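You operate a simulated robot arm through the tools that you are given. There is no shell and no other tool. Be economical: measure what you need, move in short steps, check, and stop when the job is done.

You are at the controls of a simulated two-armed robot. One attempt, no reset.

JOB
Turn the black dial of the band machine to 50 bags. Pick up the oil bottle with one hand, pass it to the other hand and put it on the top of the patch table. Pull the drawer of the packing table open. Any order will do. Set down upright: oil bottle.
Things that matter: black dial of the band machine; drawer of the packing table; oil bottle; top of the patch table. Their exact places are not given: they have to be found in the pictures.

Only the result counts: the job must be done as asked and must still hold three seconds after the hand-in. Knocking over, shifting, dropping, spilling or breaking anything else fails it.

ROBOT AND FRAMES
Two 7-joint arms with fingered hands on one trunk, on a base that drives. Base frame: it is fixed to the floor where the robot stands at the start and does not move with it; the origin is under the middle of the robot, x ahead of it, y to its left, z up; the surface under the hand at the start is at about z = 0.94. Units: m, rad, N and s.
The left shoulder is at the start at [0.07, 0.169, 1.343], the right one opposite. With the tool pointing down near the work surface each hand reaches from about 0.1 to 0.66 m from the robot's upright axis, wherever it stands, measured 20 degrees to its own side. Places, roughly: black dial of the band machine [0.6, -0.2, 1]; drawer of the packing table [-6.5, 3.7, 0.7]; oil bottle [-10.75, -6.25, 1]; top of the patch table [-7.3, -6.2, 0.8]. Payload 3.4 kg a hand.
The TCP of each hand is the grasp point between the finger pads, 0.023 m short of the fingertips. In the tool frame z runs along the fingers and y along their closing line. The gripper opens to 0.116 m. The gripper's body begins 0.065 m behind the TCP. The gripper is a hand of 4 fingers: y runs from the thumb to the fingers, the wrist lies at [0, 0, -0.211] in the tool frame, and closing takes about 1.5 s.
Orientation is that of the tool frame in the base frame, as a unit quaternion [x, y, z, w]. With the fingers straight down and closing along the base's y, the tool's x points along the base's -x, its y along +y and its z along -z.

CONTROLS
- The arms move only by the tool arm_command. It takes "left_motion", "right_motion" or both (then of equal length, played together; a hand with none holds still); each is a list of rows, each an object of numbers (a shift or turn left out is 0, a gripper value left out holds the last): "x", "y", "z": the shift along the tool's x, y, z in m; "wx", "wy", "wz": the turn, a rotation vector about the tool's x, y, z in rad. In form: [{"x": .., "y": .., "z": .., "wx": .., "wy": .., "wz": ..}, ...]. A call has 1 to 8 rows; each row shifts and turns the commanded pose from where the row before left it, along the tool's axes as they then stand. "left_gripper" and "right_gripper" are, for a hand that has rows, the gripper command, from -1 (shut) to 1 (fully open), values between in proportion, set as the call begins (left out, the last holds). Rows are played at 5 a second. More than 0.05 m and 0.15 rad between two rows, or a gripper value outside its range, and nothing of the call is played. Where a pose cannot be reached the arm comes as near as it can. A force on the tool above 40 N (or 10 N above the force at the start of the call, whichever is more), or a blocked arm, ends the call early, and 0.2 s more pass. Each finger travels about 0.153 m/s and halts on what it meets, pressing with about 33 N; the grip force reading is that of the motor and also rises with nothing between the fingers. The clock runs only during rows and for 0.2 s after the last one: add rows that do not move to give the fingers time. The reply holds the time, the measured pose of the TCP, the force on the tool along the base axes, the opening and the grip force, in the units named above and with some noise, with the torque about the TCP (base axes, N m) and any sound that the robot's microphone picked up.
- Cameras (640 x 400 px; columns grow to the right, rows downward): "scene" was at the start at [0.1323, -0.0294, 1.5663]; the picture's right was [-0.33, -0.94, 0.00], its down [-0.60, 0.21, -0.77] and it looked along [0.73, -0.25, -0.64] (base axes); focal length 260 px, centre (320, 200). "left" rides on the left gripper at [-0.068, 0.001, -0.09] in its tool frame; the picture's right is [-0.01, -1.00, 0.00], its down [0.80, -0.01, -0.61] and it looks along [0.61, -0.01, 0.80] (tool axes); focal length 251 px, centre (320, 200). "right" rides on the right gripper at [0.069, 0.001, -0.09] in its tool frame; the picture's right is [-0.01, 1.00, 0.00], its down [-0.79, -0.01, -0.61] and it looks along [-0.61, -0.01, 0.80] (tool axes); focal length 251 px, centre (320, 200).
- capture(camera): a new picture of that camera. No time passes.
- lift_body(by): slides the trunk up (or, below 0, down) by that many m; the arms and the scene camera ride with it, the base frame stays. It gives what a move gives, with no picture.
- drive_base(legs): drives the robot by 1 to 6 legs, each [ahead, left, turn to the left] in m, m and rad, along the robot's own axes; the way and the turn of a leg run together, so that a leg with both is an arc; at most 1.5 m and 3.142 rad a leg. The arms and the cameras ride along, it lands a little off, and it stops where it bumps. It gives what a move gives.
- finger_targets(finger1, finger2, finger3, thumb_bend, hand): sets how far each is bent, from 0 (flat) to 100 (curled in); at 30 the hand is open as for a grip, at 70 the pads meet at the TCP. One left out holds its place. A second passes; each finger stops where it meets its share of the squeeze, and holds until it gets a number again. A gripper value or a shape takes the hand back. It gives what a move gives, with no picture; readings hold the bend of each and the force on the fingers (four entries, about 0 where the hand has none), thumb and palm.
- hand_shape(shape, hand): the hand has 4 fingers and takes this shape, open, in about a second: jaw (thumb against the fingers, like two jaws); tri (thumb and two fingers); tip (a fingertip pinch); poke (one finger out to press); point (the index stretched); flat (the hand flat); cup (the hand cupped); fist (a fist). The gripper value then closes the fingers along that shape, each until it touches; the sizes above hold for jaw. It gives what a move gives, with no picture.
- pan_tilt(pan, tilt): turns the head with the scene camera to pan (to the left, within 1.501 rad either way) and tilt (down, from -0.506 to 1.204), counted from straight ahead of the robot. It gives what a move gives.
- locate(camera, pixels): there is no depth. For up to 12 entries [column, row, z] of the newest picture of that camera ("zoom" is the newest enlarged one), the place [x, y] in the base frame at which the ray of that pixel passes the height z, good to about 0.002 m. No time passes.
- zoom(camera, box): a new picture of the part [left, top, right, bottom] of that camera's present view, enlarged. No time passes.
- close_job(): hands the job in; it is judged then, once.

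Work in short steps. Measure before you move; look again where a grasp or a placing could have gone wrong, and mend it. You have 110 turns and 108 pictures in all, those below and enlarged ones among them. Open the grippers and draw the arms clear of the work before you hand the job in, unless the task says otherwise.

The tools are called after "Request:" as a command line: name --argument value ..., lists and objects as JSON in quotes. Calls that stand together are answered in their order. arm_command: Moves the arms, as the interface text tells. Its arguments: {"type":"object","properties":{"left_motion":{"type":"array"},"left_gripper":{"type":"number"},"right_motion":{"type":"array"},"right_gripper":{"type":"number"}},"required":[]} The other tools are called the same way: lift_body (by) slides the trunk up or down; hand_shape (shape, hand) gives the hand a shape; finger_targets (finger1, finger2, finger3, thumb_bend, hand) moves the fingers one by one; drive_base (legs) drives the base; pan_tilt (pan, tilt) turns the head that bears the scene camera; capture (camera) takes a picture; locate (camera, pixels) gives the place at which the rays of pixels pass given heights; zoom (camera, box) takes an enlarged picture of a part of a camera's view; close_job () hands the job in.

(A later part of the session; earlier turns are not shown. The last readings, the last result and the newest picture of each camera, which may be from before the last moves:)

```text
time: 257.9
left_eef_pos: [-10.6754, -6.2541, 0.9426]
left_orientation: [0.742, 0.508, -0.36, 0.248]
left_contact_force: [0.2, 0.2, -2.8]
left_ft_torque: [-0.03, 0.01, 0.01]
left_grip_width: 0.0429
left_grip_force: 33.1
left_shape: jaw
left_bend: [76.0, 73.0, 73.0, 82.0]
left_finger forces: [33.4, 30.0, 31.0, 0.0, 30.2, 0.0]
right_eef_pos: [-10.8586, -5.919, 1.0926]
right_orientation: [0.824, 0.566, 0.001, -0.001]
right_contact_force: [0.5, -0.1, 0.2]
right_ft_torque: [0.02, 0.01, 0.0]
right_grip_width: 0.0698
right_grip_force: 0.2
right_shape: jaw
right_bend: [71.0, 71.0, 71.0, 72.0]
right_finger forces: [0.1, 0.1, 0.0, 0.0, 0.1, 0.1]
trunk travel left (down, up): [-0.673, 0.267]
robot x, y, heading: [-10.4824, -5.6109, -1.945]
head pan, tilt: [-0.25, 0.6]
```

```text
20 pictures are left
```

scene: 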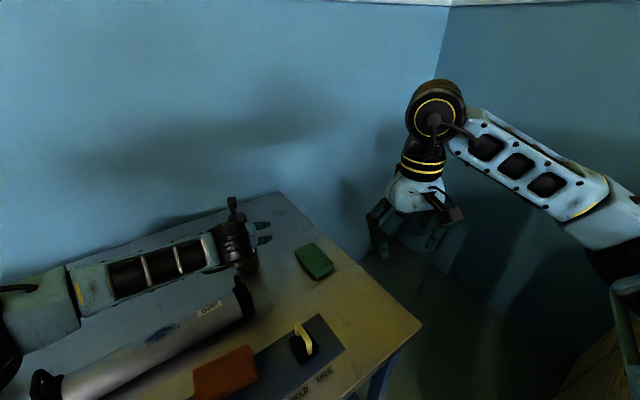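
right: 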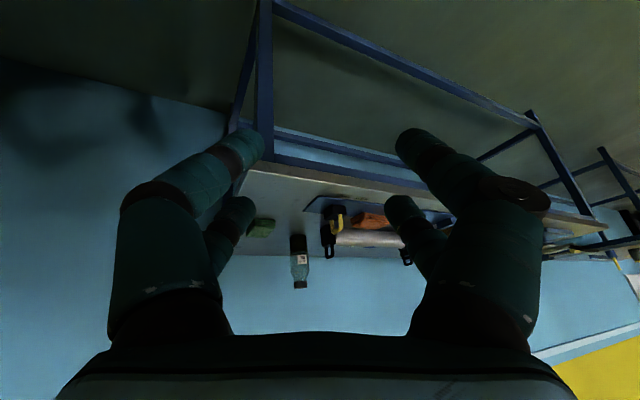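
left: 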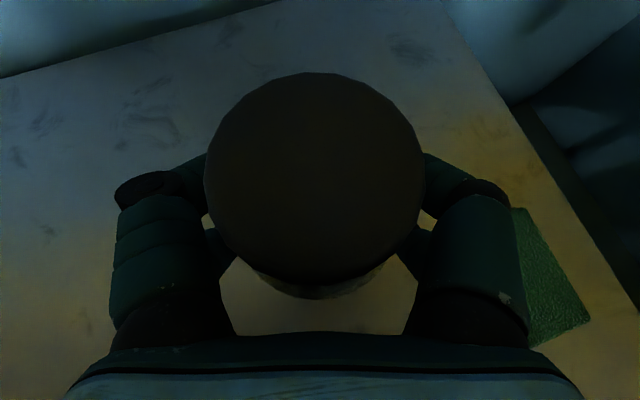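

The bottle is lifted (−2.8 N, upright). The left camera sits right over the cap, so I'll set it on the patch table with the left hand first, then do a proper pass right→left from above. Now raise, back off and drive to the patch table.

Request:
lift_body --by 0.2

Request:
drive_base --legs '[[-0.55, 0.1, 0.0], [0.0, 0.0, 0.37], [0.0, 1.4, 0.0], [0.0, 1.3, 0.0]]'

Request:
pan_tilt --pan 0.0 --tilt 0.7

Request:
capture --camera "scene"

```text
time: 260.1
left_eef_pos: [-10.6756, -6.2543, 1.1432]
left_orientation: [0.742, 0.508, -0.36, 0.248]
left_contact_force: [-0.6, 1.0, -2.4]
left_ft_torque: [0.04, -0.02, -0.03]
left_grip_width: 0.0431
left_grip_force: 33.2
left_shape: jaw
left_bend: [76.0, 73.0, 73.0, 82.0]
left_finger forces: [33.3, 30.0, 30.9, 0.2, 30.3, 0.1]
right_eef_pos: [-10.8593, -5.9185, 1.2947]
right_orientation: [0.824, 0.567, -0.001, -0.001]
right_contact_force: [-1.6, 0.2, 0.1]
right_ft_torque: [-0.02, -0.03, 0.01]
right_grip_width: 0.0694
right_grip_force: 0.0
right_shape: jaw
right_bend: [71.0, 71.0, 71.0, 72.0]
right_finger forces: [0.1, 0.1, 0.0, 0.1, 0.0, 0.1]
trunk travel left (down, up): [-0.873, 0.067]
robot x, y, heading: [-10.4805, -5.6114, -1.931]
head pan, tilt: [-0.25, 0.6]
```

```text
time: 277.2
left_eef_pos: [-7.4014, -5.6931, 1.1424]
left_orientation: [0.62, 0.651, -0.301, 0.318]
left_contact_force: [-0.4, 0.4, -2.8]
left_ft_torque: [-0.02, -0.01, 0.0]
left_grip_width: 0.043
left_grip_force: 33.2
left_shape: jaw
left_bend: [76.0, 73.0, 73.0, 82.0]
left_finger forces: [32.9, 30.0, 30.9, 0.0, 30.0, 0.0]
right_eef_pos: [-7.7069, -5.4634, 1.2924]
right_orientation: [0.69, 0.724, 0.001, 0.001]
right_contact_force: [-0.7, 0.2, 1.0]
right_ft_torque: [-0.01, 0.01, 0.01]
right_grip_width: 0.0695
right_grip_force: 0.0
right_shape: jaw
right_bend: [71.0, 71.0, 71.0, 72.0]
right_finger forces: [0.1, 0.1, 0.1, 0.0, 0.0, 0.0]
trunk travel left (down, up): [-0.873, 0.067]
robot x, y, heading: [-7.4847, -5.0251, -1.52]
head pan, tilt: [-0.25, 0.6]
```

```text
time: 278.0
left_eef_pos: [-7.402, -5.6929, 1.1407]
left_orientation: [0.619, 0.652, -0.301, 0.318]
left_contact_force: [-0.6, 0.0, -2.7]
left_ft_torque: [-0.02, -0.01, 0.0]
left_grip_width: 0.0432
left_grip_force: 33.1
left_shape: jaw
left_bend: [76.0, 73.0, 73.0, 82.0]
left_finger forces: [32.8, 30.0, 30.9, 0.1, 30.1, 0.1]
right_eef_pos: [-7.7062, -5.4625, 1.2943]
right_orientation: [0.689, 0.725, 0.0, 0.001]
right_contact_force: [0.0, 0.0, 1.1]
right_ft_torque: [0.01, -0.02, -0.02]
right_grip_width: 0.0695
right_grip_force: 0.0
right_shape: jaw
right_bend: [71.0, 71.0, 71.0, 72.0]
right_finger forces: [0.0, 0.1, 0.0, 0.0, 0.0, 0.0]
trunk travel left (down, up): [-0.873, 0.067]
robot x, y, heading: [-7.4881, -5.0286, -1.52]
head pan, tilt: [0.0, 0.7]
```

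```text
19 pictures are left
```

scene: 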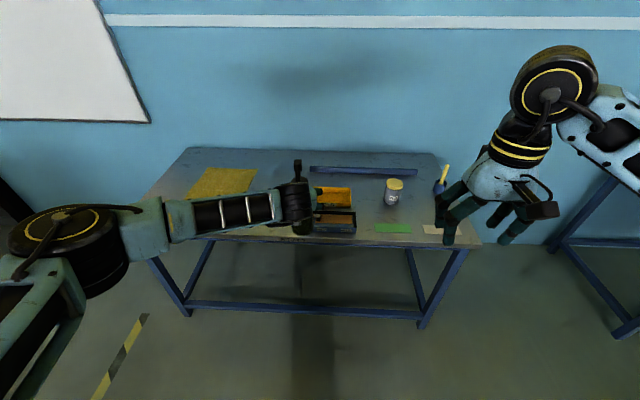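

The patch table has a yellow sheet on the left, a toolbox in the middle and a jar on the right. The free area seems to be around (240,215). I'll zoom and locate.

Request:
zoom --camera "scene" --box '[140, 130, 480, 280]'

Request:
locate --camera "scene" --pixels '[[150, 195, 0.8], [190, 150, 0.8], [480, 243, 0.8], [245, 195, 0.8], [185, 195, 0.8], [313, 232, 0.8], [356, 234, 0.8], [220, 215, 0.8], [250, 220, 0.8], [378, 231, 0.8], [315, 240, 0.8], [350, 188, 0.8]]'

```text
1.88 times, centred on (310, 205) of scene
```

zoom: 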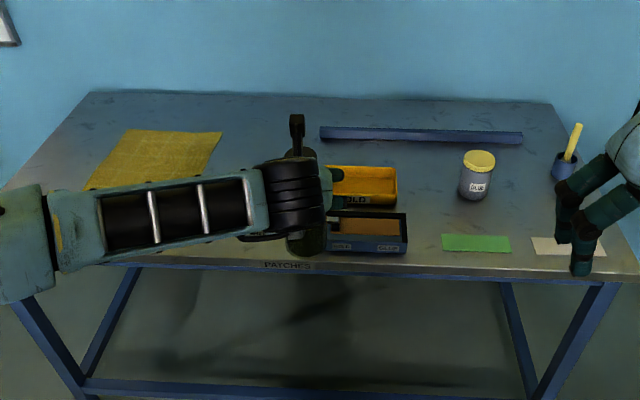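

```text
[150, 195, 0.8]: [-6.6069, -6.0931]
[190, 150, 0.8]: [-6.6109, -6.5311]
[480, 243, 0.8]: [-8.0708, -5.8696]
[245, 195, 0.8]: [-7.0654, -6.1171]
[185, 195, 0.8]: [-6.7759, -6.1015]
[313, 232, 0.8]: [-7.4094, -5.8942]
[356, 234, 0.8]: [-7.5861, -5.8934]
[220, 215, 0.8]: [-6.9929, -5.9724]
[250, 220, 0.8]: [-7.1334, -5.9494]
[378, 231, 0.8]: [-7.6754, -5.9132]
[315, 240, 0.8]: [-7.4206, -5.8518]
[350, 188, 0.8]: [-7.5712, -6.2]
```

Free spot chosen: about (-7.2, -6.02), between the sheet and the toolbox. I'll drive so that the bottle is above it, then lower partway and check.

Request:
drive_base --legs '[[0.0, 0.185, 0.0], [0.337, 0.0, 0.0]]'

Request:
lift_body --by -0.19

Request:
capture --camera "left"

Request:
capture --camera "scene"

```text
time: 281.3
left_eef_pos: [-7.1953, -6.0227, 1.143]
left_orientation: [0.619, 0.652, -0.301, 0.319]
left_contact_force: [0.2, 0.6, -2.3]
left_ft_torque: [-0.03, 0.04, 0.0]
left_grip_width: 0.0428
left_grip_force: 33.5
left_shape: jaw
left_bend: [76.0, 73.0, 73.0, 82.0]
left_finger forces: [32.9, 30.1, 30.8, 0.0, 30.1, 0.1]
right_eef_pos: [-7.5007, -5.7912, 1.2942]
right_orientation: [0.688, 0.726, -0.001, 0.001]
right_contact_force: [-0.7, -1.0, -0.2]
right_ft_torque: [-0.02, -0.02, -0.01]
right_grip_width: 0.0697
right_grip_force: 0.0
right_shape: jaw
right_bend: [71.0, 71.0, 71.0, 72.0]
right_finger forces: [0.0, 0.0, 0.0, 0.0, 0.0, 0.0]
trunk travel left (down, up): [-0.873, 0.067]
robot x, y, heading: [-7.2777, -5.3551, -1.51]
head pan, tilt: [0.0, 0.7]
```

```text
time: 283.4
left_eef_pos: [-7.1943, -6.0236, 0.9525]
left_orientation: [0.618, 0.653, -0.3, 0.319]
left_contact_force: [0.7, -0.6, -2.3]
left_ft_torque: [-0.01, -0.02, 0.03]
left_grip_width: 0.0428
left_grip_force: 33.4
left_shape: jaw
left_bend: [76.0, 73.0, 73.0, 82.0]
left_finger forces: [32.9, 30.0, 31.0, 0.0, 30.1, 0.1]
right_eef_pos: [-7.5017, -5.7946, 1.1039]
right_orientation: [0.688, 0.726, 0.001, 0.0]
right_contact_force: [0.5, 0.8, 0.6]
right_ft_torque: [0.0, -0.03, 0.0]
right_grip_width: 0.0698
right_grip_force: 0.0
right_shape: jaw
right_bend: [71.0, 71.0, 71.0, 72.0]
right_finger forces: [0.0, 0.1, 0.0, 0.0, 0.0, 0.0]
trunk travel left (down, up): [-0.683, 0.257]
robot x, y, heading: [-7.2795, -5.3571, -1.518]
head pan, tilt: [0.0, 0.7]
```

```text
17 pictures are left
```

left: 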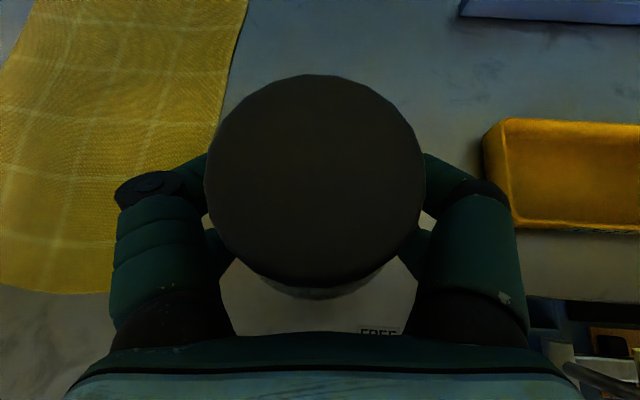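

```text
16 pictures are left
```

scene: 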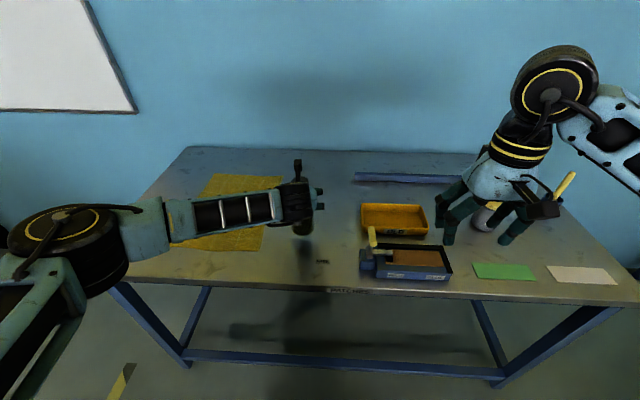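

The bottle hangs over the free area (a "FREE" label is just in front). I'll lower slowly to contact.

Request:
lift_body --by -0.034

Request:
lift_body --by -0.005

```text
time: 284.2
left_eef_pos: [-7.1962, -6.0243, 0.9181]
left_orientation: [0.618, 0.653, -0.3, 0.319]
left_contact_force: [0.1, 0.1, -2.0]
left_ft_torque: [-0.04, -0.04, -0.01]
left_grip_width: 0.0428
left_grip_force: 33.0
left_shape: jaw
left_bend: [76.0, 73.0, 73.0, 82.0]
left_finger forces: [32.9, 30.0, 30.9, 0.0, 30.1, 0.0]
right_eef_pos: [-7.5015, -5.793, 1.0705]
right_orientation: [0.689, 0.725, 0.0, 0.001]
right_contact_force: [0.5, 0.5, -0.4]
right_ft_torque: [0.02, -0.01, -0.02]
right_grip_width: 0.0694
right_grip_force: 0.1
right_shape: jaw
right_bend: [71.0, 71.0, 71.0, 72.0]
right_finger forces: [0.0, 0.1, 0.1, 0.1, 0.0, 0.0]
trunk travel left (down, up): [-0.649, 0.291]
robot x, y, heading: [-7.281, -5.3586, -1.515]
head pan, tilt: [0.0, 0.7]
```

```text
time: 284.7
left_eef_pos: [-7.1966, -6.0231, 0.9143]
left_orientation: [0.618, 0.652, -0.301, 0.319]
left_contact_force: [-0.3, -0.3, -0.6]
left_ft_torque: [-0.02, 0.02, -0.02]
left_grip_width: 0.0425
left_grip_force: 33.5
left_shape: jaw
left_bend: [76.0, 73.0, 73.0, 82.0]
left_finger forces: [33.0, 30.0, 31.0, 0.0, 30.3, 0.1]
right_eef_pos: [-7.5007, -5.7922, 1.0658]
right_orientation: [0.687, 0.726, 0.0, -0.001]
right_contact_force: [-0.7, 0.3, 0.7]
right_ft_torque: [-0.01, 0.03, 0.05]
right_grip_width: 0.0697
right_grip_force: 0.1
right_shape: jaw
right_bend: [71.0, 71.0, 71.0, 72.0]
right_finger forces: [0.1, 0.0, 0.0, 0.1, 0.0, 0.1]
trunk travel left (down, up): [-0.644, 0.296]
robot x, y, heading: [-7.2805, -5.3568, -1.516]
head pan, tilt: [0.0, 0.7]
```

The load dropped to -0.6 N: the bottle touches. One more 2 mm, then open and rise vertically.

Request:
lift_body --by -0.002

Request:
arm_command --left_motion '[{}, {}, {}, {}, {}]' --left_gripper 1

Request:
lift_body --by 0.2

Request:
capture --camera "left"

```text
time: 285.2
left_eef_pos: [-7.1958, -6.0234, 0.9133]
left_orientation: [0.618, 0.653, -0.301, 0.319]
left_contact_force: [-0.1, -2.8, 9.3]
left_ft_torque: [0.05, -0.06, -0.03]
left_grip_width: 0.0429
left_grip_force: 33.2
left_shape: jaw
left_bend: [76.0, 73.0, 73.0, 82.0]
left_finger forces: [34.5, 30.0, 30.8, 0.1, 32.0, 0.0]
right_eef_pos: [-7.501, -5.7926, 1.0629]
right_orientation: [0.688, 0.726, 0.0, 0.0]
right_contact_force: [0.7, 0.3, 0.1]
right_ft_torque: [0.03, -0.01, 0.0]
right_grip_width: 0.0697
right_grip_force: 0.1
right_shape: jaw
right_bend: [71.0, 71.0, 71.0, 72.0]
right_finger forces: [0.0, 0.1, 0.0, 0.0, 0.0, 0.0]
trunk travel left (down, up): [-0.642, 0.298]
robot x, y, heading: [-7.2814, -5.3561, -1.514]
head pan, tilt: [0.0, 0.7]
```

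```text
time: 286.4
left_eef_pos: [-7.1948, -6.0245, 0.9114]
left_orientation: [0.618, 0.653, -0.3, 0.318]
left_contact_force: [0.2, -0.4, 0.1]
left_ft_torque: [-0.03, -0.02, -0.01]
left_grip_width: 0.1161
left_grip_force: 0.0
left_shape: jaw
left_bend: [30.0, 30.0, 30.0, 30.0]
left_finger forces: [0.1, 0.0, 0.0, 0.1, 0.1, 0.1]
right_eef_pos: [-7.5009, -5.7943, 1.0627]
right_orientation: [0.688, 0.726, -0.001, 0.0]
right_contact_force: [0.1, -0.4, -0.7]
right_ft_torque: [0.04, 0.02, 0.0]
right_grip_width: 0.0696
right_grip_force: 0.1
right_shape: jaw
right_bend: [71.0, 71.0, 71.0, 72.0]
right_finger forces: [0.1, 0.0, 0.0, 0.0, 0.1, 0.0]
trunk travel left (down, up): [-0.642, 0.298]
robot x, y, heading: [-7.2819, -5.3538, -1.516]
head pan, tilt: [0.0, 0.7]
```

```text
time: 288.6
left_eef_pos: [-7.1952, -6.0252, 1.1115]
left_orientation: [0.619, 0.652, -0.301, 0.319]
left_contact_force: [0.5, 0.6, 0.3]
left_ft_torque: [-0.04, 0.01, 0.02]
left_grip_width: 0.1158
left_grip_force: 0.2
left_shape: jaw
left_bend: [30.0, 30.0, 30.0, 30.0]
left_finger forces: [0.0, 0.1, 0.0, 0.0, 0.0, 0.0]
right_eef_pos: [-7.5009, -5.7937, 1.2632]
right_orientation: [0.688, 0.726, 0.0, 0.0]
right_contact_force: [-0.5, -0.2, -0.5]
right_ft_torque: [0.02, -0.01, 0.02]
right_grip_width: 0.0697
right_grip_force: 0.1
right_shape: jaw
right_bend: [71.0, 71.0, 71.0, 72.0]
right_finger forces: [0.1, 0.1, 0.0, 0.0, 0.0, 0.0]
trunk travel left (down, up): [-0.842, 0.098]
robot x, y, heading: [-7.2832, -5.3531, -1.515]
head pan, tilt: [0.0, 0.7]
```

```text
15 pictures are left
```

left: 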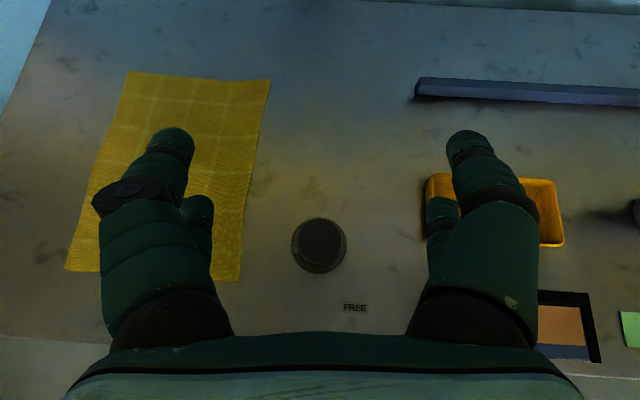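

The bottle stands upright at (-7.196, -6.024). I'll back off, then swap poses: left hand back to pointing down, right hand pitched forward.

Request:
drive_base --legs '[[-0.35, 0.0, 0.0]]'

Request:
arm_command --left_motion '[{"x": 0.0246, "z": -0.0315}, {"x": 0.0246, "z": -0.0315}, {"x": 0.0246, "z": -0.0315}, {"x": 0.0246, "z": -0.0315}, {"x": 0.0246, "z": -0.0315}, {"wy": 0.13}, {"wy": 0.13}, {"wy": 0.13}]' --right_motion '[{"x": -0.03}, {"x": -0.03}, {"x": -0.03}, {"wy": -0.13}, {"wy": -0.13}, {"wy": -0.13}, {"wy": -0.13}, {"wy": -0.13}]' --right_gripper 1

Request:
arm_command --left_motion '[{"wy": 0.13}, {"wy": 0.13}, {"wy": 0.13}, {"wy": 0.125}, {}, {}]' --right_motion '[{"wy": -0.13}, {"wy": -0.13}, {}, {}, {}, {}]' --left_gripper 0.6

```text
time: 290.9
left_eef_pos: [-7.2148, -5.6712, 1.1115]
left_orientation: [0.618, 0.654, -0.299, 0.317]
left_contact_force: [-0.4, -0.9, 0.3]
left_ft_torque: [-0.04, 0.03, 0.05]
left_grip_width: 0.1158
left_grip_force: 0.0
left_shape: jaw
left_bend: [30.0, 30.0, 30.0, 30.0]
left_finger forces: [0.0, 0.0, 0.1, 0.1, 0.1, 0.1]
right_eef_pos: [-7.5195, -5.4423, 1.263]
right_orientation: [0.686, 0.728, 0.0, -0.001]
right_contact_force: [-0.6, -0.1, 0.9]
right_ft_torque: [0.04, 0.02, -0.02]
right_grip_width: 0.0696
right_grip_force: 0.1
right_shape: jaw
right_bend: [71.0, 71.0, 71.0, 72.0]
right_finger forces: [0.0, 0.0, 0.0, 0.0, 0.1, 0.0]
trunk travel left (down, up): [-0.842, 0.098]
robot x, y, heading: [-7.3011, -5.0026, -1.511]
head pan, tilt: [0.0, 0.7]
```

```text
time: 292.7
left_eef_pos: [-7.2252, -5.4696, 1.1125]
left_orientation: [0.664, 0.703, -0.174, 0.186]
left_contact_force: [0.6, -0.2, 0.5]
left_ft_torque: [0.0, 0.02, 0.0]
left_grip_width: 0.1161
left_grip_force: 0.0
left_shape: jaw
left_bend: [30.0, 30.0, 30.0, 30.0]
left_finger forces: [0.0, 0.1, 0.1, 0.0, 0.1, 0.1]
right_eef_pos: [-7.5153, -5.5298, 1.2636]
right_orientation: [0.65, 0.688, -0.22, 0.235]
right_contact_force: [-0.2, -0.7, -0.4]
right_ft_torque: [0.03, 0.03, 0.02]
right_grip_width: 0.1161
right_grip_force: 0.0
right_shape: jaw
right_bend: [30.0, 30.0, 30.0, 30.0]
right_finger forces: [0.1, 0.0, 0.0, 0.1, 0.0, 0.1]
trunk travel left (down, up): [-0.842, 0.098]
robot x, y, heading: [-7.3035, -5.0056, -1.511]
head pan, tilt: [0.0, 0.7]
```

```text
time: 294.1
left_eef_pos: [-7.226, -5.4697, 1.1123]
left_orientation: [0.687, 0.727, 0.001, 0.0]
left_contact_force: [-0.8, -0.2, -0.4]
left_ft_torque: [-0.01, 0.01, 0.0]
left_grip_width: 0.0931
left_grip_force: 0.0
left_shape: jaw
left_bend: [58.0, 58.0, 58.0, 58.0]
left_finger forces: [0.0, 0.0, 0.0, 0.0, 0.0, 0.0]
right_eef_pos: [-7.5165, -5.5295, 1.2624]
right_orientation: [0.617, 0.653, -0.302, 0.32]
right_contact_force: [0.3, -0.4, 0.4]
right_ft_torque: [-0.01, 0.01, 0.03]
right_grip_width: 0.1159
right_grip_force: 0.0
right_shape: jaw
right_bend: [30.0, 30.0, 30.0, 30.0]
right_finger forces: [0.1, 0.0, 0.0, 0.1, 0.0, 0.0]
trunk travel left (down, up): [-0.842, 0.098]
robot x, y, heading: [-7.3047, -5.0033, -1.512]
head pan, tilt: [0.0, 0.7]
```

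I'll lower the right arm 0.15 m and raise the left by 0.15 m, then drive so the right hand is above the bottle and take a look.

Request:
arm_command --left_motion '[{"z": -0.0375, "x": 0.01}, {"z": -0.0375, "x": 0.01}, {"z": -0.0375, "x": 0.01}, {"z": -0.0375, "x": 0.01}, {}]' --right_motion '[{"x": 0.0296, "z": 0.0231}, {"x": 0.0296, "z": 0.0231}, {"x": 0.0296, "z": 0.0231}, {"x": 0.0296, "z": 0.0231}, {}]'

Request:
drive_base --legs '[[0.0, 0.29, 0.0], [0.45, 0.0, 0.0]]'

Request:
capture --camera "right"

Request:
capture --camera "scene"

```text
time: 295.3
left_eef_pos: [-7.2264, -5.4286, 1.2622]
left_orientation: [0.686, 0.728, 0.001, 0.0]
left_contact_force: [-0.1, 0.0, 0.1]
left_ft_torque: [-0.02, 0.02, 0.01]
left_grip_width: 0.0928
left_grip_force: 0.0
left_shape: jaw
left_bend: [58.0, 58.0, 58.0, 58.0]
left_finger forces: [0.1, 0.0, 0.0, 0.0, 0.0, 0.0]
right_eef_pos: [-7.5152, -5.5279, 1.1126]
right_orientation: [0.617, 0.653, -0.301, 0.32]
right_contact_force: [-0.5, -0.7, 0.4]
right_ft_torque: [-0.02, 0.01, -0.02]
right_grip_width: 0.1157
right_grip_force: 0.0
right_shape: jaw
right_bend: [30.0, 30.0, 30.0, 30.0]
right_finger forces: [0.0, 0.0, 0.0, 0.1, 0.0, 0.0]
trunk travel left (down, up): [-0.842, 0.098]
robot x, y, heading: [-7.3058, -5.0036, -1.509]
head pan, tilt: [0.0, 0.7]
```

```text
time: 296.7
left_eef_pos: [-7.0744, -5.4197, 1.2629]
left_orientation: [0.686, 0.727, 0.001, 0.003]
left_contact_force: [0.2, -0.2, -1.1]
left_ft_torque: [0.02, 0.02, 0.0]
left_grip_width: 0.0929
left_grip_force: 0.0
left_shape: jaw
left_bend: [58.0, 58.0, 58.0, 58.0]
left_finger forces: [0.1, 0.0, 0.0, 0.0, 0.1, 0.0]
right_eef_pos: [-7.3624, -5.5198, 1.1121]
right_orientation: [0.617, 0.653, -0.3, 0.32]
right_contact_force: [0.7, 0.4, 0.0]
right_ft_torque: [0.03, -0.02, 0.01]
right_grip_width: 0.1157
right_grip_force: 0.1
right_shape: jaw
right_bend: [30.0, 30.0, 30.0, 30.0]
right_finger forces: [0.0, 0.0, 0.0, 0.0, 0.1, 0.1]
trunk travel left (down, up): [-0.842, 0.098]
robot x, y, heading: [-7.1459, -4.9982, -1.51]
head pan, tilt: [0.0, 0.7]
stopped in leg 1: the robot was blocked; the commanded pose is now the measured one
```

```text
14 pictures are left
```

right: 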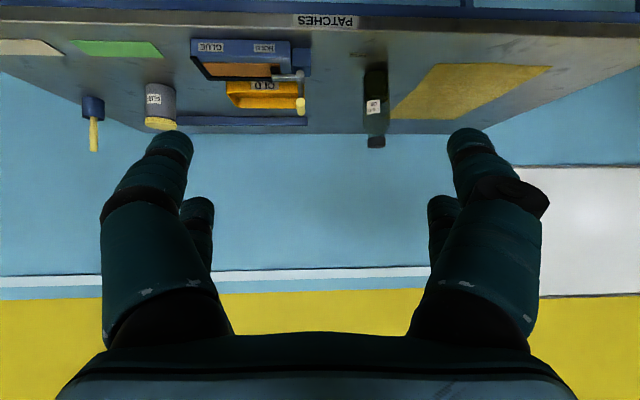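

```text
13 pictures are left
```

scene: 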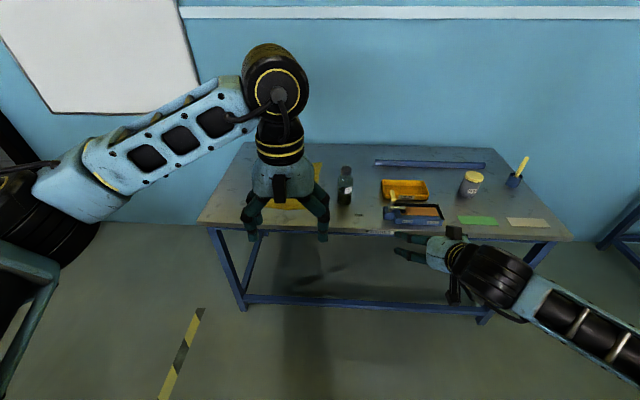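

The strafe was stopped, probably by the orange stand on the floor to the left near (-6.86,-4.87). I'll back away from it slightly, drive forward, and do the remaining sideways shift with the arm.

Request:
drive_base --legs '[[0.0, -0.05, 0.0], [0.43, 0.0, 0.0]]'

Request:
arm_command --right_motion '[{"y": 0.04}, {"y": 0.04}, {"y": 0.04}, {"y": 0.04}, {"y": 0.02}, {}]'

Request:
capture --camera "right"

Request:
capture --camera "scene"

```text
time: 299.9
left_eef_pos: [-7.0895, -5.8492, 1.2635]
left_orientation: [0.684, 0.73, 0.0, 0.002]
left_contact_force: [-0.1, -0.3, 0.6]
left_ft_torque: [-0.04, 0.04, 0.03]
left_grip_width: 0.0929
left_grip_force: 0.0
left_shape: jaw
left_bend: [58.0, 58.0, 58.0, 58.0]
left_finger forces: [0.1, 0.1, 0.0, 0.0, 0.0, 0.0]
right_eef_pos: [-7.3771, -5.9503, 1.1142]
right_orientation: [0.614, 0.655, -0.301, 0.322]
right_contact_force: [-0.4, -0.8, -0.6]
right_ft_torque: [0.01, 0.0, -0.01]
right_grip_width: 0.1158
right_grip_force: 0.1
right_shape: jaw
right_bend: [30.0, 30.0, 30.0, 30.0]
right_finger forces: [0.0, 0.1, 0.0, 0.0, 0.0, 0.1]
trunk travel left (down, up): [-0.842, 0.098]
robot x, y, heading: [-7.1667, -5.4256, -1.499]
head pan, tilt: [0.0, 0.7]
```

```text
time: 301.3
left_eef_pos: [-7.0908, -5.851, 1.2626]
left_orientation: [0.684, 0.729, 0.0, 0.001]
left_contact_force: [0.6, -0.5, 0.5]
left_ft_torque: [0.01, 0.0, 0.0]
left_grip_width: 0.0929
left_grip_force: 0.1
left_shape: jaw
left_bend: [58.0, 58.0, 58.0, 58.0]
left_finger forces: [0.0, 0.0, 0.0, 0.1, 0.0, 0.1]
right_eef_pos: [-7.1997, -5.9394, 1.1143]
right_orientation: [0.613, 0.658, -0.298, 0.319]
right_contact_force: [-0.3, 0.1, 0.2]
right_ft_torque: [0.0, 0.01, 0.0]
right_grip_width: 0.1159
right_grip_force: 0.0
right_shape: jaw
right_bend: [30.0, 30.0, 30.0, 30.0]
right_finger forces: [0.1, 0.1, 0.0, 0.0, 0.0, 0.0]
trunk travel left (down, up): [-0.842, 0.098]
robot x, y, heading: [-7.1687, -5.4299, -1.506]
head pan, tilt: [0.0, 0.7]
```

```text
12 pictures are left
```

right: 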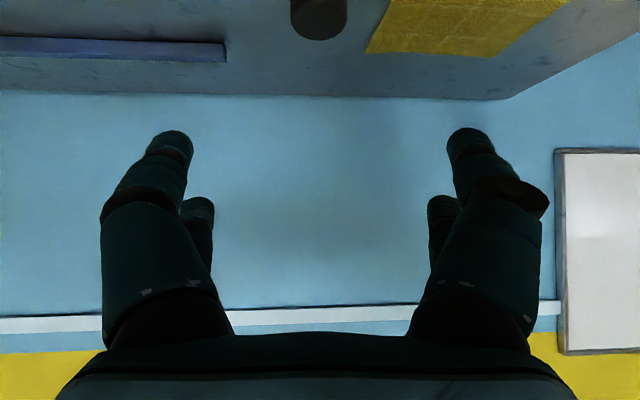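

```text
11 pictures are left
```

scene: 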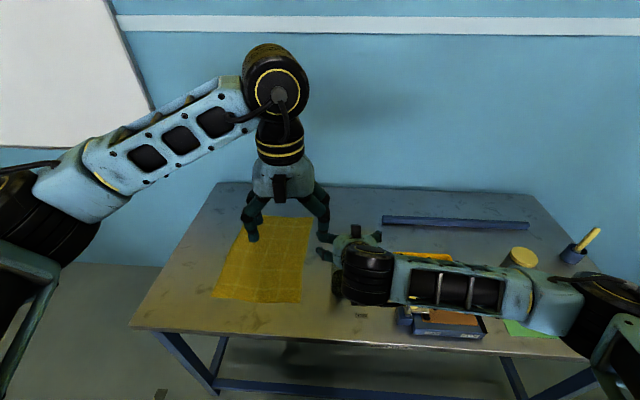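

The cap shows at (319,20). I'll locate it, first shifting the left hand aside to keep clear of the right wrist.

Request:
locate --camera "right" --pixels '[[319, 20, 0.965], [319, 25, 0.98], [319, 38, 0.98]]'

Request:
arm_command --left_motion '[{"y": 0.04}, {"y": 0.04}, {"y": 0.03}, {}]'

```text
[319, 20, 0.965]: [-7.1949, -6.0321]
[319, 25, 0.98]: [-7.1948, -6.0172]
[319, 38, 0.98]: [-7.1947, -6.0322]
```

```text
time: 302.3
left_eef_pos: [-6.9802, -5.8424, 1.263]
left_orientation: [0.684, 0.729, 0.001, 0.0]
left_contact_force: [-0.7, 0.4, 0.1]
left_ft_torque: [-0.02, 0.0, 0.0]
left_grip_width: 0.093
left_grip_force: 0.1
left_shape: jaw
left_bend: [58.0, 58.0, 58.0, 58.0]
left_finger forces: [0.0, 0.0, 0.0, 0.0, 0.0, 0.0]
right_eef_pos: [-7.1999, -5.9404, 1.1131]
right_orientation: [0.614, 0.658, -0.297, 0.318]
right_contact_force: [0.6, 0.5, -0.8]
right_ft_torque: [0.01, -0.01, 0.0]
right_grip_width: 0.1158
right_grip_force: 0.0
right_shape: jaw
right_bend: [30.0, 30.0, 30.0, 30.0]
right_finger forces: [0.0, 0.1, 0.0, 0.0, 0.1, 0.0]
trunk travel left (down, up): [-0.842, 0.098]
robot x, y, heading: [-7.1664, -5.4245, -1.504]
head pan, tilt: [0.0, 0.7]
```

The bottle axis is confirmed at (-7.195, -6.024). I'll move the right hand forward over it and lower the trunk so the fingers straddle its lower body.

Request:
arm_command --right_motion '[{"x": -0.0258, "z": 0.0331}, {"x": -0.0258, "z": 0.0331}, {}]'

Request:
lift_body --by -0.12

Request:
lift_body --by -0.113

Request:
capture --camera "right"

```text
time: 303.1
left_eef_pos: [-6.981, -5.8404, 1.262]
left_orientation: [0.684, 0.729, 0.001, 0.001]
left_contact_force: [0.6, -0.1, 0.2]
left_ft_torque: [0.0, 0.01, 0.01]
left_grip_width: 0.0931
left_grip_force: 0.0
left_shape: jaw
left_bend: [58.0, 58.0, 58.0, 58.0]
left_finger forces: [0.1, 0.0, 0.0, 0.1, 0.1, 0.0]
right_eef_pos: [-7.1936, -6.0249, 1.1142]
right_orientation: [0.614, 0.656, -0.3, 0.32]
right_contact_force: [0.9, 0.2, 0.0]
right_ft_torque: [-0.04, 0.01, 0.0]
right_grip_width: 0.1156
right_grip_force: 0.1
right_shape: jaw
right_bend: [30.0, 30.0, 30.0, 30.0]
right_finger forces: [0.0, 0.0, 0.1, 0.1, 0.1, 0.0]
trunk travel left (down, up): [-0.842, 0.098]
robot x, y, heading: [-7.1672, -5.4257, -1.508]
head pan, tilt: [0.0, 0.7]
```

```text
time: 304.6
left_eef_pos: [-6.9816, -5.8416, 1.1434]
left_orientation: [0.684, 0.729, 0.0, 0.001]
left_contact_force: [-0.7, 0.5, 0.0]
left_ft_torque: [0.0, 0.01, -0.01]
left_grip_width: 0.0928
left_grip_force: 0.1
left_shape: jaw
left_bend: [58.0, 58.0, 58.0, 58.0]
left_finger forces: [0.0, 0.1, 0.0, 0.1, 0.0, 0.1]
right_eef_pos: [-7.1943, -6.0248, 0.9937]
right_orientation: [0.615, 0.655, -0.3, 0.32]
right_contact_force: [0.0, 0.0, 1.0]
right_ft_torque: [-0.02, 0.0, 0.0]
right_grip_width: 0.1159
right_grip_force: 0.1
right_shape: jaw
right_bend: [30.0, 30.0, 30.0, 30.0]
right_finger forces: [0.0, 0.0, 0.0, 0.0, 0.0, 0.0]
trunk travel left (down, up): [-0.722, 0.218]
robot x, y, heading: [-7.1701, -5.4263, -1.505]
head pan, tilt: [0.0, 0.7]
```

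```text
time: 306.0
left_eef_pos: [-6.9815, -5.8412, 1.0298]
left_orientation: [0.684, 0.729, 0.0, 0.001]
left_contact_force: [-0.1, 0.6, -0.7]
left_ft_torque: [0.01, 0.01, -0.01]
left_grip_width: 0.093
left_grip_force: 0.0
left_shape: jaw
left_bend: [58.0, 58.0, 58.0, 58.0]
left_finger forces: [0.0, 0.0, 0.1, 0.1, 0.0, 0.0]
right_eef_pos: [-7.1939, -6.0257, 0.8791]
right_orientation: [0.614, 0.655, -0.301, 0.32]
right_contact_force: [0.8, 1.2, -0.7]
right_ft_torque: [-0.02, 0.01, -0.02]
right_grip_width: 0.1156
right_grip_force: 0.0
right_shape: jaw
right_bend: [30.0, 30.0, 30.0, 30.0]
right_finger forces: [0.1, 0.0, 0.0, 0.0, 0.0, 0.1]
trunk travel left (down, up): [-0.609, 0.331]
robot x, y, heading: [-7.169, -5.4256, -1.503]
head pan, tilt: [0.0, 0.7]
```

```text
10 pictures are left
```

right: 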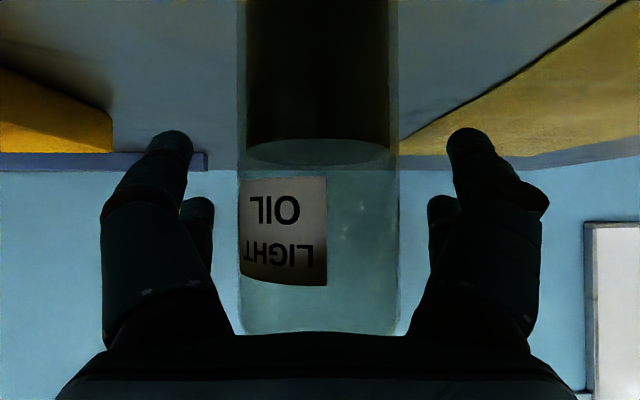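

The bottle (LIGHT OIL) is centred between the right fingers. I'll close the right hand and lift.

Request:
arm_command --right_motion '[{}, {}, {}, {}, {}, {}, {}]' --right_gripper -1

Request:
lift_body --by 0.2

```text
time: 307.6
left_eef_pos: [-6.9805, -5.8412, 1.0289]
left_orientation: [0.684, 0.729, 0.0, 0.001]
left_contact_force: [0.3, -0.1, -1.3]
left_ft_torque: [0.0, -0.01, 0.0]
left_grip_width: 0.0932
left_grip_force: 0.1
left_shape: jaw
left_bend: [58.0, 58.0, 58.0, 58.0]
left_finger forces: [0.0, 0.1, 0.0, 0.0, 0.0, 0.0]
right_eef_pos: [-7.1934, -6.0252, 0.8807]
right_orientation: [0.613, 0.656, -0.3, 0.321]
right_contact_force: [0.8, 0.1, -0.9]
right_ft_torque: [0.07, -0.03, 0.0]
right_grip_width: 0.0488
right_grip_force: 32.9
right_shape: jaw
right_bend: [73.0, 75.0, 76.0, 77.0]
right_finger forces: [29.5, 38.4, 36.8, 0.0, 29.6, 0.0]
trunk travel left (down, up): [-0.609, 0.331]
robot x, y, heading: [-7.1657, -5.4232, -1.503]
head pan, tilt: [0.0, 0.7]
```

```text
time: 309.8
left_eef_pos: [-6.9821, -5.8415, 1.2286]
left_orientation: [0.684, 0.729, 0.001, 0.001]
left_contact_force: [0.7, 0.0, -0.6]
left_ft_torque: [-0.01, 0.01, -0.01]
left_grip_width: 0.0928
left_grip_force: 0.1
left_shape: jaw
left_bend: [58.0, 58.0, 58.0, 58.0]
left_finger forces: [0.0, 0.0, 0.0, 0.1, 0.1, 0.0]
right_eef_pos: [-7.1941, -6.0249, 1.0803]
right_orientation: [0.614, 0.656, -0.3, 0.321]
right_contact_force: [-0.3, -0.7, -2.2]
right_ft_torque: [0.0, 0.0, -0.02]
right_grip_width: 0.0487
right_grip_force: 33.0
right_shape: jaw
right_bend: [73.0, 75.0, 76.0, 77.0]
right_finger forces: [29.7, 38.5, 36.8, 0.1, 29.8, 0.1]
trunk travel left (down, up): [-0.809, 0.131]
robot x, y, heading: [-7.1662, -5.426, -1.5]
head pan, tilt: [0.0, 0.7]
```

The bottle is lifted. Now I bring it back to the middle (fwd ≈0.44) with the right hand, raising the left slightly.

Request:
arm_command --left_motion '[{"z": -0.01}, {"z": -0.01}, {"z": -0.01}, {"z": -0.01}, {}, {}]' --right_motion '[{"x": 0.0239, "y": 0.0225, "z": -0.0306}, {"x": 0.0239, "y": 0.0225, "z": -0.0306}, {"x": 0.0239, "y": 0.0225, "z": -0.0306}, {"x": 0.0239, "y": 0.0225, "z": -0.0306}, {}, {}]'

Request:
capture --camera "scene"

```text
time: 311.2
left_eef_pos: [-6.9813, -5.8421, 1.2692]
left_orientation: [0.684, 0.73, 0.001, 0.001]
left_contact_force: [-0.5, 0.3, 0.1]
left_ft_torque: [0.0, -0.01, 0.01]
left_grip_width: 0.0929
left_grip_force: 0.1
left_shape: jaw
left_bend: [58.0, 58.0, 58.0, 58.0]
left_finger forces: [0.0, 0.0, 0.1, 0.1, 0.0, 0.0]
right_eef_pos: [-7.1234, -5.894, 1.1226]
right_orientation: [0.613, 0.659, -0.298, 0.316]
right_contact_force: [-0.5, -0.3, -2.8]
right_ft_torque: [-0.02, 0.03, 0.0]
right_grip_width: 0.0482
right_grip_force: 32.9
right_shape: jaw
right_bend: [73.0, 76.0, 76.0, 77.0]
right_finger forces: [29.4, 40.8, 37.6, 0.1, 29.5, 0.2]
right hand out of reach, approached as far as the arm can: row 2, 3, 4
trunk travel left (down, up): [-0.809, 0.131]
robot x, y, heading: [-7.1726, -5.4224, -1.503]
head pan, tilt: [0.0, 0.7]
```

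```text
9 pictures are left
```

scene: 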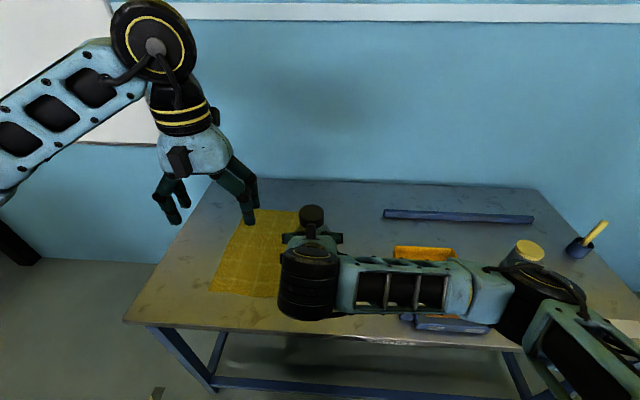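

The right arm stopped at its limit, bottle at (-7.123, -5.894) with its top at z≈1.222, upright. I'll move the left hand above the cap and check with its camera.

Request:
arm_command --left_motion '[{"x": -0.0108, "y": -0.0363}, {"x": -0.0108, "y": -0.0363}, {"x": -0.0108, "y": -0.0363}, {"x": -0.0107, "y": -0.0361}, {}, {}]'

Request:
capture --camera "left"

```text
time: 312.6
left_eef_pos: [-7.1234, -5.8932, 1.269]
left_orientation: [0.684, 0.73, 0.0, 0.001]
left_contact_force: [0.6, -0.1, -1.0]
left_ft_torque: [-0.01, 0.02, 0.01]
left_grip_width: 0.0932
left_grip_force: 0.1
left_shape: jaw
left_bend: [58.0, 58.0, 58.0, 58.0]
left_finger forces: [0.0, 0.1, 0.0, 0.0, 0.0, 0.1]
right_eef_pos: [-7.1221, -5.8956, 1.1237]
right_orientation: [0.613, 0.661, -0.297, 0.316]
right_contact_force: [0.5, -0.3, -2.7]
right_ft_torque: [-0.02, 0.0, 0.02]
right_grip_width: 0.0483
right_grip_force: 33.2
right_shape: jaw
right_bend: [73.0, 76.0, 76.0, 77.0]
right_finger forces: [29.4, 40.9, 37.9, 0.0, 29.5, 0.0]
trunk travel left (down, up): [-0.809, 0.131]
robot x, y, heading: [-7.1734, -5.4232, -1.502]
head pan, tilt: [0.0, 0.7]
```

```text
8 pictures are left
```

left: 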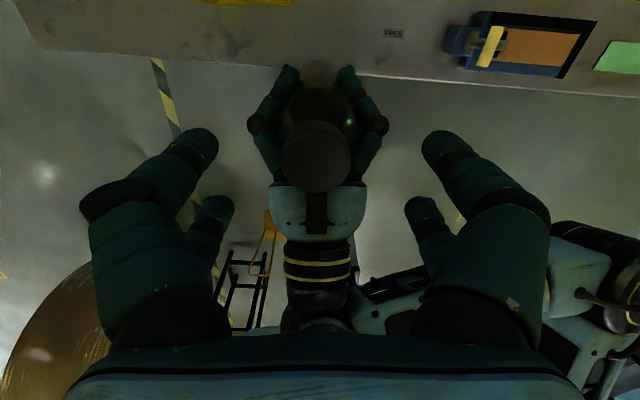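

The cap shows at (315,155), between the left fingers. I'll locate it for the fine offset.

Request:
locate --camera "left" --pixels '[[315, 155, 1.222], [315, 155, 1.215], [315, 158, 1.222]]'

```text
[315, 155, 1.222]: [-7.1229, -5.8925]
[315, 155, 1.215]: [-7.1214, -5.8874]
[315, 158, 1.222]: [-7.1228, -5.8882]
```

Aligned within 2 mm. I'll descend the left hand 0.053 m onto the cap and close it.

Request:
arm_command --left_motion '[{"z": 0.02}, {"z": 0.02}, {"z": 0.013}, {}]' --left_gripper 0.3

Request:
arm_command --left_motion '[{}, {}, {}, {}, {}, {}, {}]' --left_gripper -1

Request:
capture --camera "left"

```text
time: 313.6
left_eef_pos: [-7.1231, -5.8944, 1.2155]
left_orientation: [0.684, 0.729, 0.0, 0.001]
left_contact_force: [0.5, 0.3, 0.2]
left_ft_torque: [-0.03, 0.01, -0.02]
left_grip_width: 0.0759
left_grip_force: 0.1
left_shape: jaw
left_bend: [69.0, 69.0, 69.0, 70.0]
left_finger forces: [0.0, 0.0, 0.1, 0.0, 0.1, 0.0]
right_eef_pos: [-7.1218, -5.8958, 1.1228]
right_orientation: [0.613, 0.66, -0.297, 0.316]
right_contact_force: [0.8, -1.2, -3.2]
right_ft_torque: [-0.01, -0.01, -0.01]
right_grip_width: 0.0481
right_grip_force: 33.4
right_shape: jaw
right_bend: [73.0, 76.0, 76.0, 77.0]
right_finger forces: [29.3, 40.9, 38.1, 0.1, 29.5, 0.1]
trunk travel left (down, up): [-0.809, 0.131]
robot x, y, heading: [-7.1695, -5.4263, -1.504]
head pan, tilt: [0.0, 0.7]
```

```text
time: 315.2
left_eef_pos: [-7.1229, -5.8954, 1.216]
left_orientation: [0.684, 0.73, 0.001, 0.0]
left_contact_force: [0.9, 3.7, 0.4]
left_ft_torque: [0.04, -0.06, -0.1]
left_grip_width: 0.0036
left_grip_force: 32.7
left_shape: jaw
left_bend: [68.0, 74.0, 73.0, 63.0]
left_finger forces: [0.1, 29.5, 28.1, 0.0, 0.9, 0.1]
right_eef_pos: [-7.1216, -5.8952, 1.1242]
right_orientation: [0.614, 0.66, -0.297, 0.316]
right_contact_force: [-2.2, -4.3, -0.2]
right_ft_torque: [0.31, -0.08, 0.07]
right_grip_width: 0.0481
right_grip_force: 33.2
right_shape: jaw
right_bend: [73.0, 76.0, 76.0, 77.0]
right_finger forces: [29.3, 40.1, 40.4, 0.0, 29.7, 0.1]
trunk travel left (down, up): [-0.809, 0.131]
robot x, y, heading: [-7.1655, -5.4236, -1.502]
head pan, tilt: [0.0, 0.7]
```

```text
7 pictures are left
```

left: 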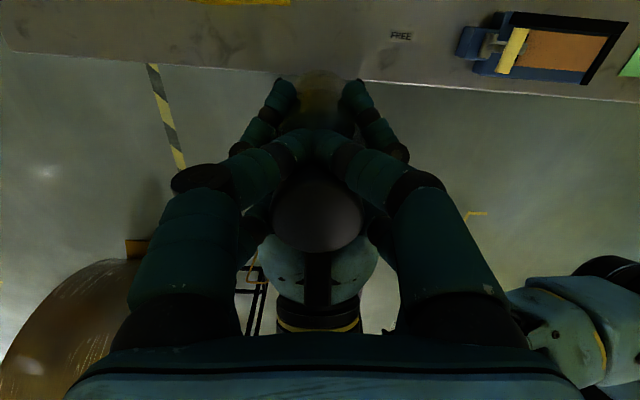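

The front finger pair closed just ahead of the cap, because the hand sits ~4 mm too far forward. I'll reopen, shift back 5 mm, go 15 mm lower and close again.

Request:
arm_command --left_motion '[{}, {}, {}, {}]' --left_gripper 0.2

Request:
arm_command --left_motion '[{"x": 0.005}, {"z": 0.008}, {"z": 0.008}, {}]'

Request:
arm_command --left_motion '[{}, {}, {}, {}, {}, {}, {}]' --left_gripper -1

Request:
capture --camera "left"

```text
time: 316.2
left_eef_pos: [-7.1239, -5.8949, 1.2156]
left_orientation: [0.684, 0.73, 0.0, 0.0]
left_contact_force: [-0.3, 0.4, -1.0]
left_ft_torque: [0.02, -0.05, -0.01]
left_grip_width: 0.0691
left_grip_force: 0.0
left_shape: jaw
left_bend: [71.0, 71.0, 71.0, 72.0]
left_finger forces: [0.0, 0.0, 0.0, 0.1, 0.0, 0.0]
right_eef_pos: [-7.1225, -5.8949, 1.1238]
right_orientation: [0.613, 0.66, -0.297, 0.316]
right_contact_force: [0.7, 0.2, -3.1]
right_ft_torque: [0.0, 0.01, -0.04]
right_grip_width: 0.0482
right_grip_force: 33.2
right_shape: jaw
right_bend: [73.0, 76.0, 76.0, 77.0]
right_finger forces: [29.9, 41.2, 38.6, 0.0, 30.1, 0.0]
trunk travel left (down, up): [-0.809, 0.131]
robot x, y, heading: [-7.1664, -5.4266, -1.504]
head pan, tilt: [0.0, 0.7]
```

```text
time: 317.2
left_eef_pos: [-7.123, -5.8881, 1.2005]
left_orientation: [0.683, 0.73, 0.001, 0.001]
left_contact_force: [-0.2, -0.7, 5.2]
left_ft_torque: [0.08, 0.04, 0.02]
left_grip_width: 0.069
left_grip_force: 0.1
left_shape: jaw
left_bend: [71.0, 71.0, 71.0, 72.0]
left_finger forces: [0.0, 0.0, 0.0, 0.1, 0.1, 0.1]
right_eef_pos: [-7.1232, -5.895, 1.124]
right_orientation: [0.614, 0.66, -0.298, 0.315]
right_contact_force: [0.8, -0.3, -7.4]
right_ft_torque: [-0.11, -0.01, 0.02]
right_grip_width: 0.0485
right_grip_force: 33.3
right_shape: jaw
right_bend: [73.0, 76.0, 76.0, 77.0]
right_finger forces: [29.9, 42.8, 40.8, 0.0, 30.1, 0.1]
trunk travel left (down, up): [-0.809, 0.131]
robot x, y, heading: [-7.1704, -5.4262, -1.499]
head pan, tilt: [0.0, 0.7]
```

```text
time: 318.8
left_eef_pos: [-7.1245, -5.8891, 1.2001]
left_orientation: [0.683, 0.73, 0.001, 0.001]
left_contact_force: [5.3, -18.5, 27.1]
left_ft_torque: [-0.41, -0.24, -0.01]
left_grip_width: 0.0108
left_grip_force: 32.9
left_shape: jaw
left_bend: [71.0, 76.0, 77.0, 71.0]
left_finger forces: [51.6, 27.1, 26.8, 0.0, 1.0, 0.0]
right_eef_pos: [-7.1231, -5.895, 1.124]
right_orientation: [0.613, 0.661, -0.296, 0.315]
right_contact_force: [-6.5, 17.6, -28.6]
right_ft_torque: [-1.19, -0.3, -0.03]
right_grip_width: 0.0484
right_grip_force: 33.0
right_shape: jaw
right_bend: [73.0, 76.0, 76.0, 77.0]
right_finger forces: [31.0, 43.9, 43.4, 0.1, 30.5, 0.0]
trunk travel left (down, up): [-0.809, 0.131]
robot x, y, heading: [-7.17, -5.424, -1.505]
head pan, tilt: [0.0, 0.7]
```

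```text
6 pictures are left
```

left: 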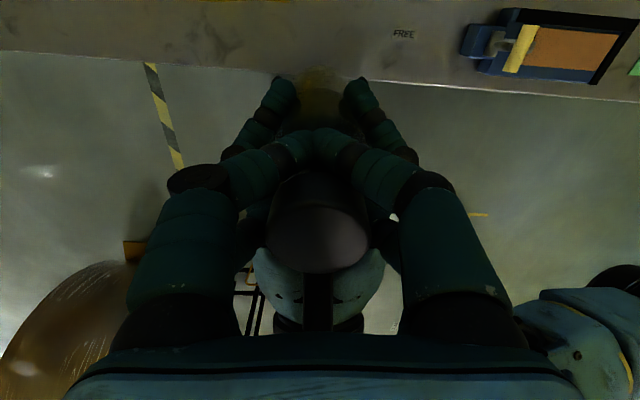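

The finger pairs straddle the narrow neck. I'll reopen, rise to cap level and shift back ~13 mm, so that the front pair (thumb against index) pinches the cap on its diameter.

Request:
arm_command --left_motion '[{}, {}, {}, {}]' --left_gripper 0.2

Request:
arm_command --left_motion '[{"z": -0.026}, {"x": 0.013}, {}]'

Request:
arm_command --left_motion '[{}, {}, {}, {}, {}, {}, {}]' --left_gripper -1

Request:
capture --camera "left"

```text
time: 319.8
left_eef_pos: [-7.1232, -5.8905, 1.2009]
left_orientation: [0.684, 0.73, 0.001, 0.0]
left_contact_force: [1.2, -13.7, 9.5]
left_ft_torque: [-0.05, -0.05, -0.03]
left_grip_width: 0.0598
left_grip_force: 0.0
left_shape: jaw
left_bend: [71.0, 76.0, 76.0, 72.0]
left_finger forces: [0.0, 0.1, 0.1, 0.0, 0.1, 0.1]
right_eef_pos: [-7.1223, -5.8955, 1.1244]
right_orientation: [0.613, 0.66, -0.298, 0.317]
right_contact_force: [-1.0, 13.9, -12.2]
right_ft_torque: [-1.09, -0.07, 0.01]
right_grip_width: 0.0484
right_grip_force: 32.7
right_shape: jaw
right_bend: [73.0, 76.0, 76.0, 77.0]
right_finger forces: [30.3, 38.3, 56.2, 0.0, 30.1, 0.1]
trunk travel left (down, up): [-0.809, 0.131]
robot x, y, heading: [-7.1692, -5.4229, -1.503]
head pan, tilt: [0.0, 0.7]
```

```text
time: 320.6
left_eef_pos: [-7.1254, -5.8759, 1.2243]
left_orientation: [0.684, 0.729, 0.001, 0.001]
left_contact_force: [-0.3, 0.3, 0.5]
left_ft_torque: [0.03, 0.02, -0.01]
left_grip_width: 0.0692
left_grip_force: 0.1
left_shape: jaw
left_bend: [71.0, 71.0, 71.0, 72.0]
left_finger forces: [0.0, 0.0, 0.0, 0.0, 0.0, 0.0]
right_eef_pos: [-7.1219, -5.8953, 1.1235]
right_orientation: [0.613, 0.66, -0.297, 0.316]
right_contact_force: [-0.6, 0.2, -2.7]
right_ft_torque: [-0.05, -0.04, -0.02]
right_grip_width: 0.0484
right_grip_force: 32.9
right_shape: jaw
right_bend: [73.0, 76.0, 76.0, 77.0]
right_finger forces: [30.2, 45.4, 45.4, 0.0, 30.1, 0.0]
trunk travel left (down, up): [-0.809, 0.131]
robot x, y, heading: [-7.1655, -5.4226, -1.498]
head pan, tilt: [0.0, 0.7]
```

```text
time: 322.2
left_eef_pos: [-7.1254, -5.8759, 1.2254]
left_orientation: [0.684, 0.729, 0.001, 0.0]
left_contact_force: [-0.6, -1.5, -3.0]
left_ft_torque: [-0.07, 0.02, -0.01]
left_grip_width: 0.0199
left_grip_force: 33.0
left_shape: jaw
left_bend: [73.0, 72.0, 70.0, 78.0]
left_finger forces: [29.9, 0.0, 0.0, 0.0, 27.8, 0.0]
right_eef_pos: [-7.1223, -5.8945, 1.1244]
right_orientation: [0.613, 0.66, -0.297, 0.316]
right_contact_force: [1.9, 1.0, 3.7]
right_ft_torque: [0.0, 0.1, 0.0]
right_grip_width: 0.0483
right_grip_force: 32.7
right_shape: jaw
right_bend: [73.0, 76.0, 76.0, 77.0]
right_finger forces: [30.0, 46.0, 44.6, 0.1, 30.0, 0.1]
trunk travel left (down, up): [-0.809, 0.131]
robot x, y, heading: [-7.1684, -5.4254, -1.505]
head pan, tilt: [0.0, 0.7]
```

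```text
5 pictures are left
```

left: 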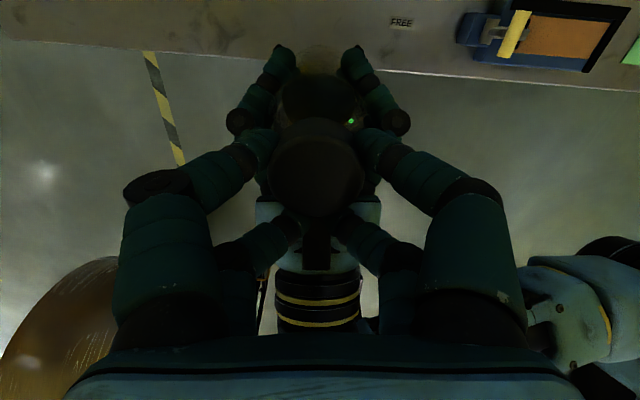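

Now thumb (27.8 N) and index (29.9 N) pinch the cap on its diameter, with low net forces. I'll open the right hand to hand over and check the load on the left.

Request:
arm_command --right_motion '[{}, {}, {}, {}, {}]' --right_gripper 0.8

Request:
capture --camera "left"

```text
time: 323.4
left_eef_pos: [-7.1247, -5.8758, 1.226]
left_orientation: [0.683, 0.73, 0.001, 0.0]
left_contact_force: [0.8, -1.2, -0.5]
left_ft_torque: [0.02, 0.0, 0.03]
left_grip_width: 0.0195
left_grip_force: 32.7
left_shape: jaw
left_bend: [73.0, 72.0, 70.0, 78.0]
left_finger forces: [30.6, 0.0, 0.1, 0.0, 27.1, 0.0]
right_eef_pos: [-7.1216, -5.8959, 1.1232]
right_orientation: [0.613, 0.661, -0.296, 0.316]
right_contact_force: [0.7, -0.1, 0.3]
right_ft_torque: [-0.01, -0.01, 0.02]
right_grip_width: 0.1041
right_grip_force: 0.1
right_shape: jaw
right_bend: [47.0, 47.0, 47.0, 47.0]
right_finger forces: [0.0, 0.0, 0.3, 0.0, 0.1, 0.0]
trunk travel left (down, up): [-0.809, 0.131]
robot x, y, heading: [-7.1677, -5.4246, -1.503]
head pan, tilt: [0.0, 0.7]
```

```text
4 pictures are left
```

left: 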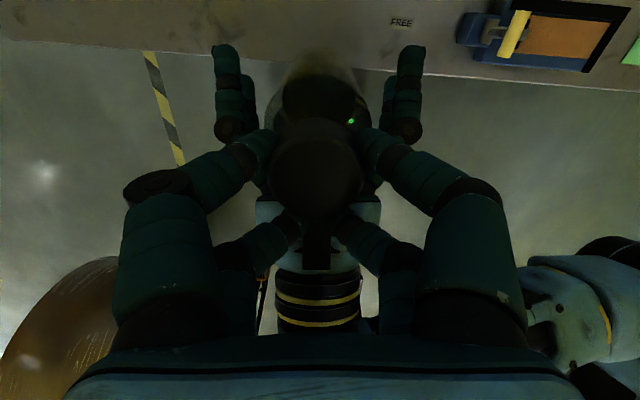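

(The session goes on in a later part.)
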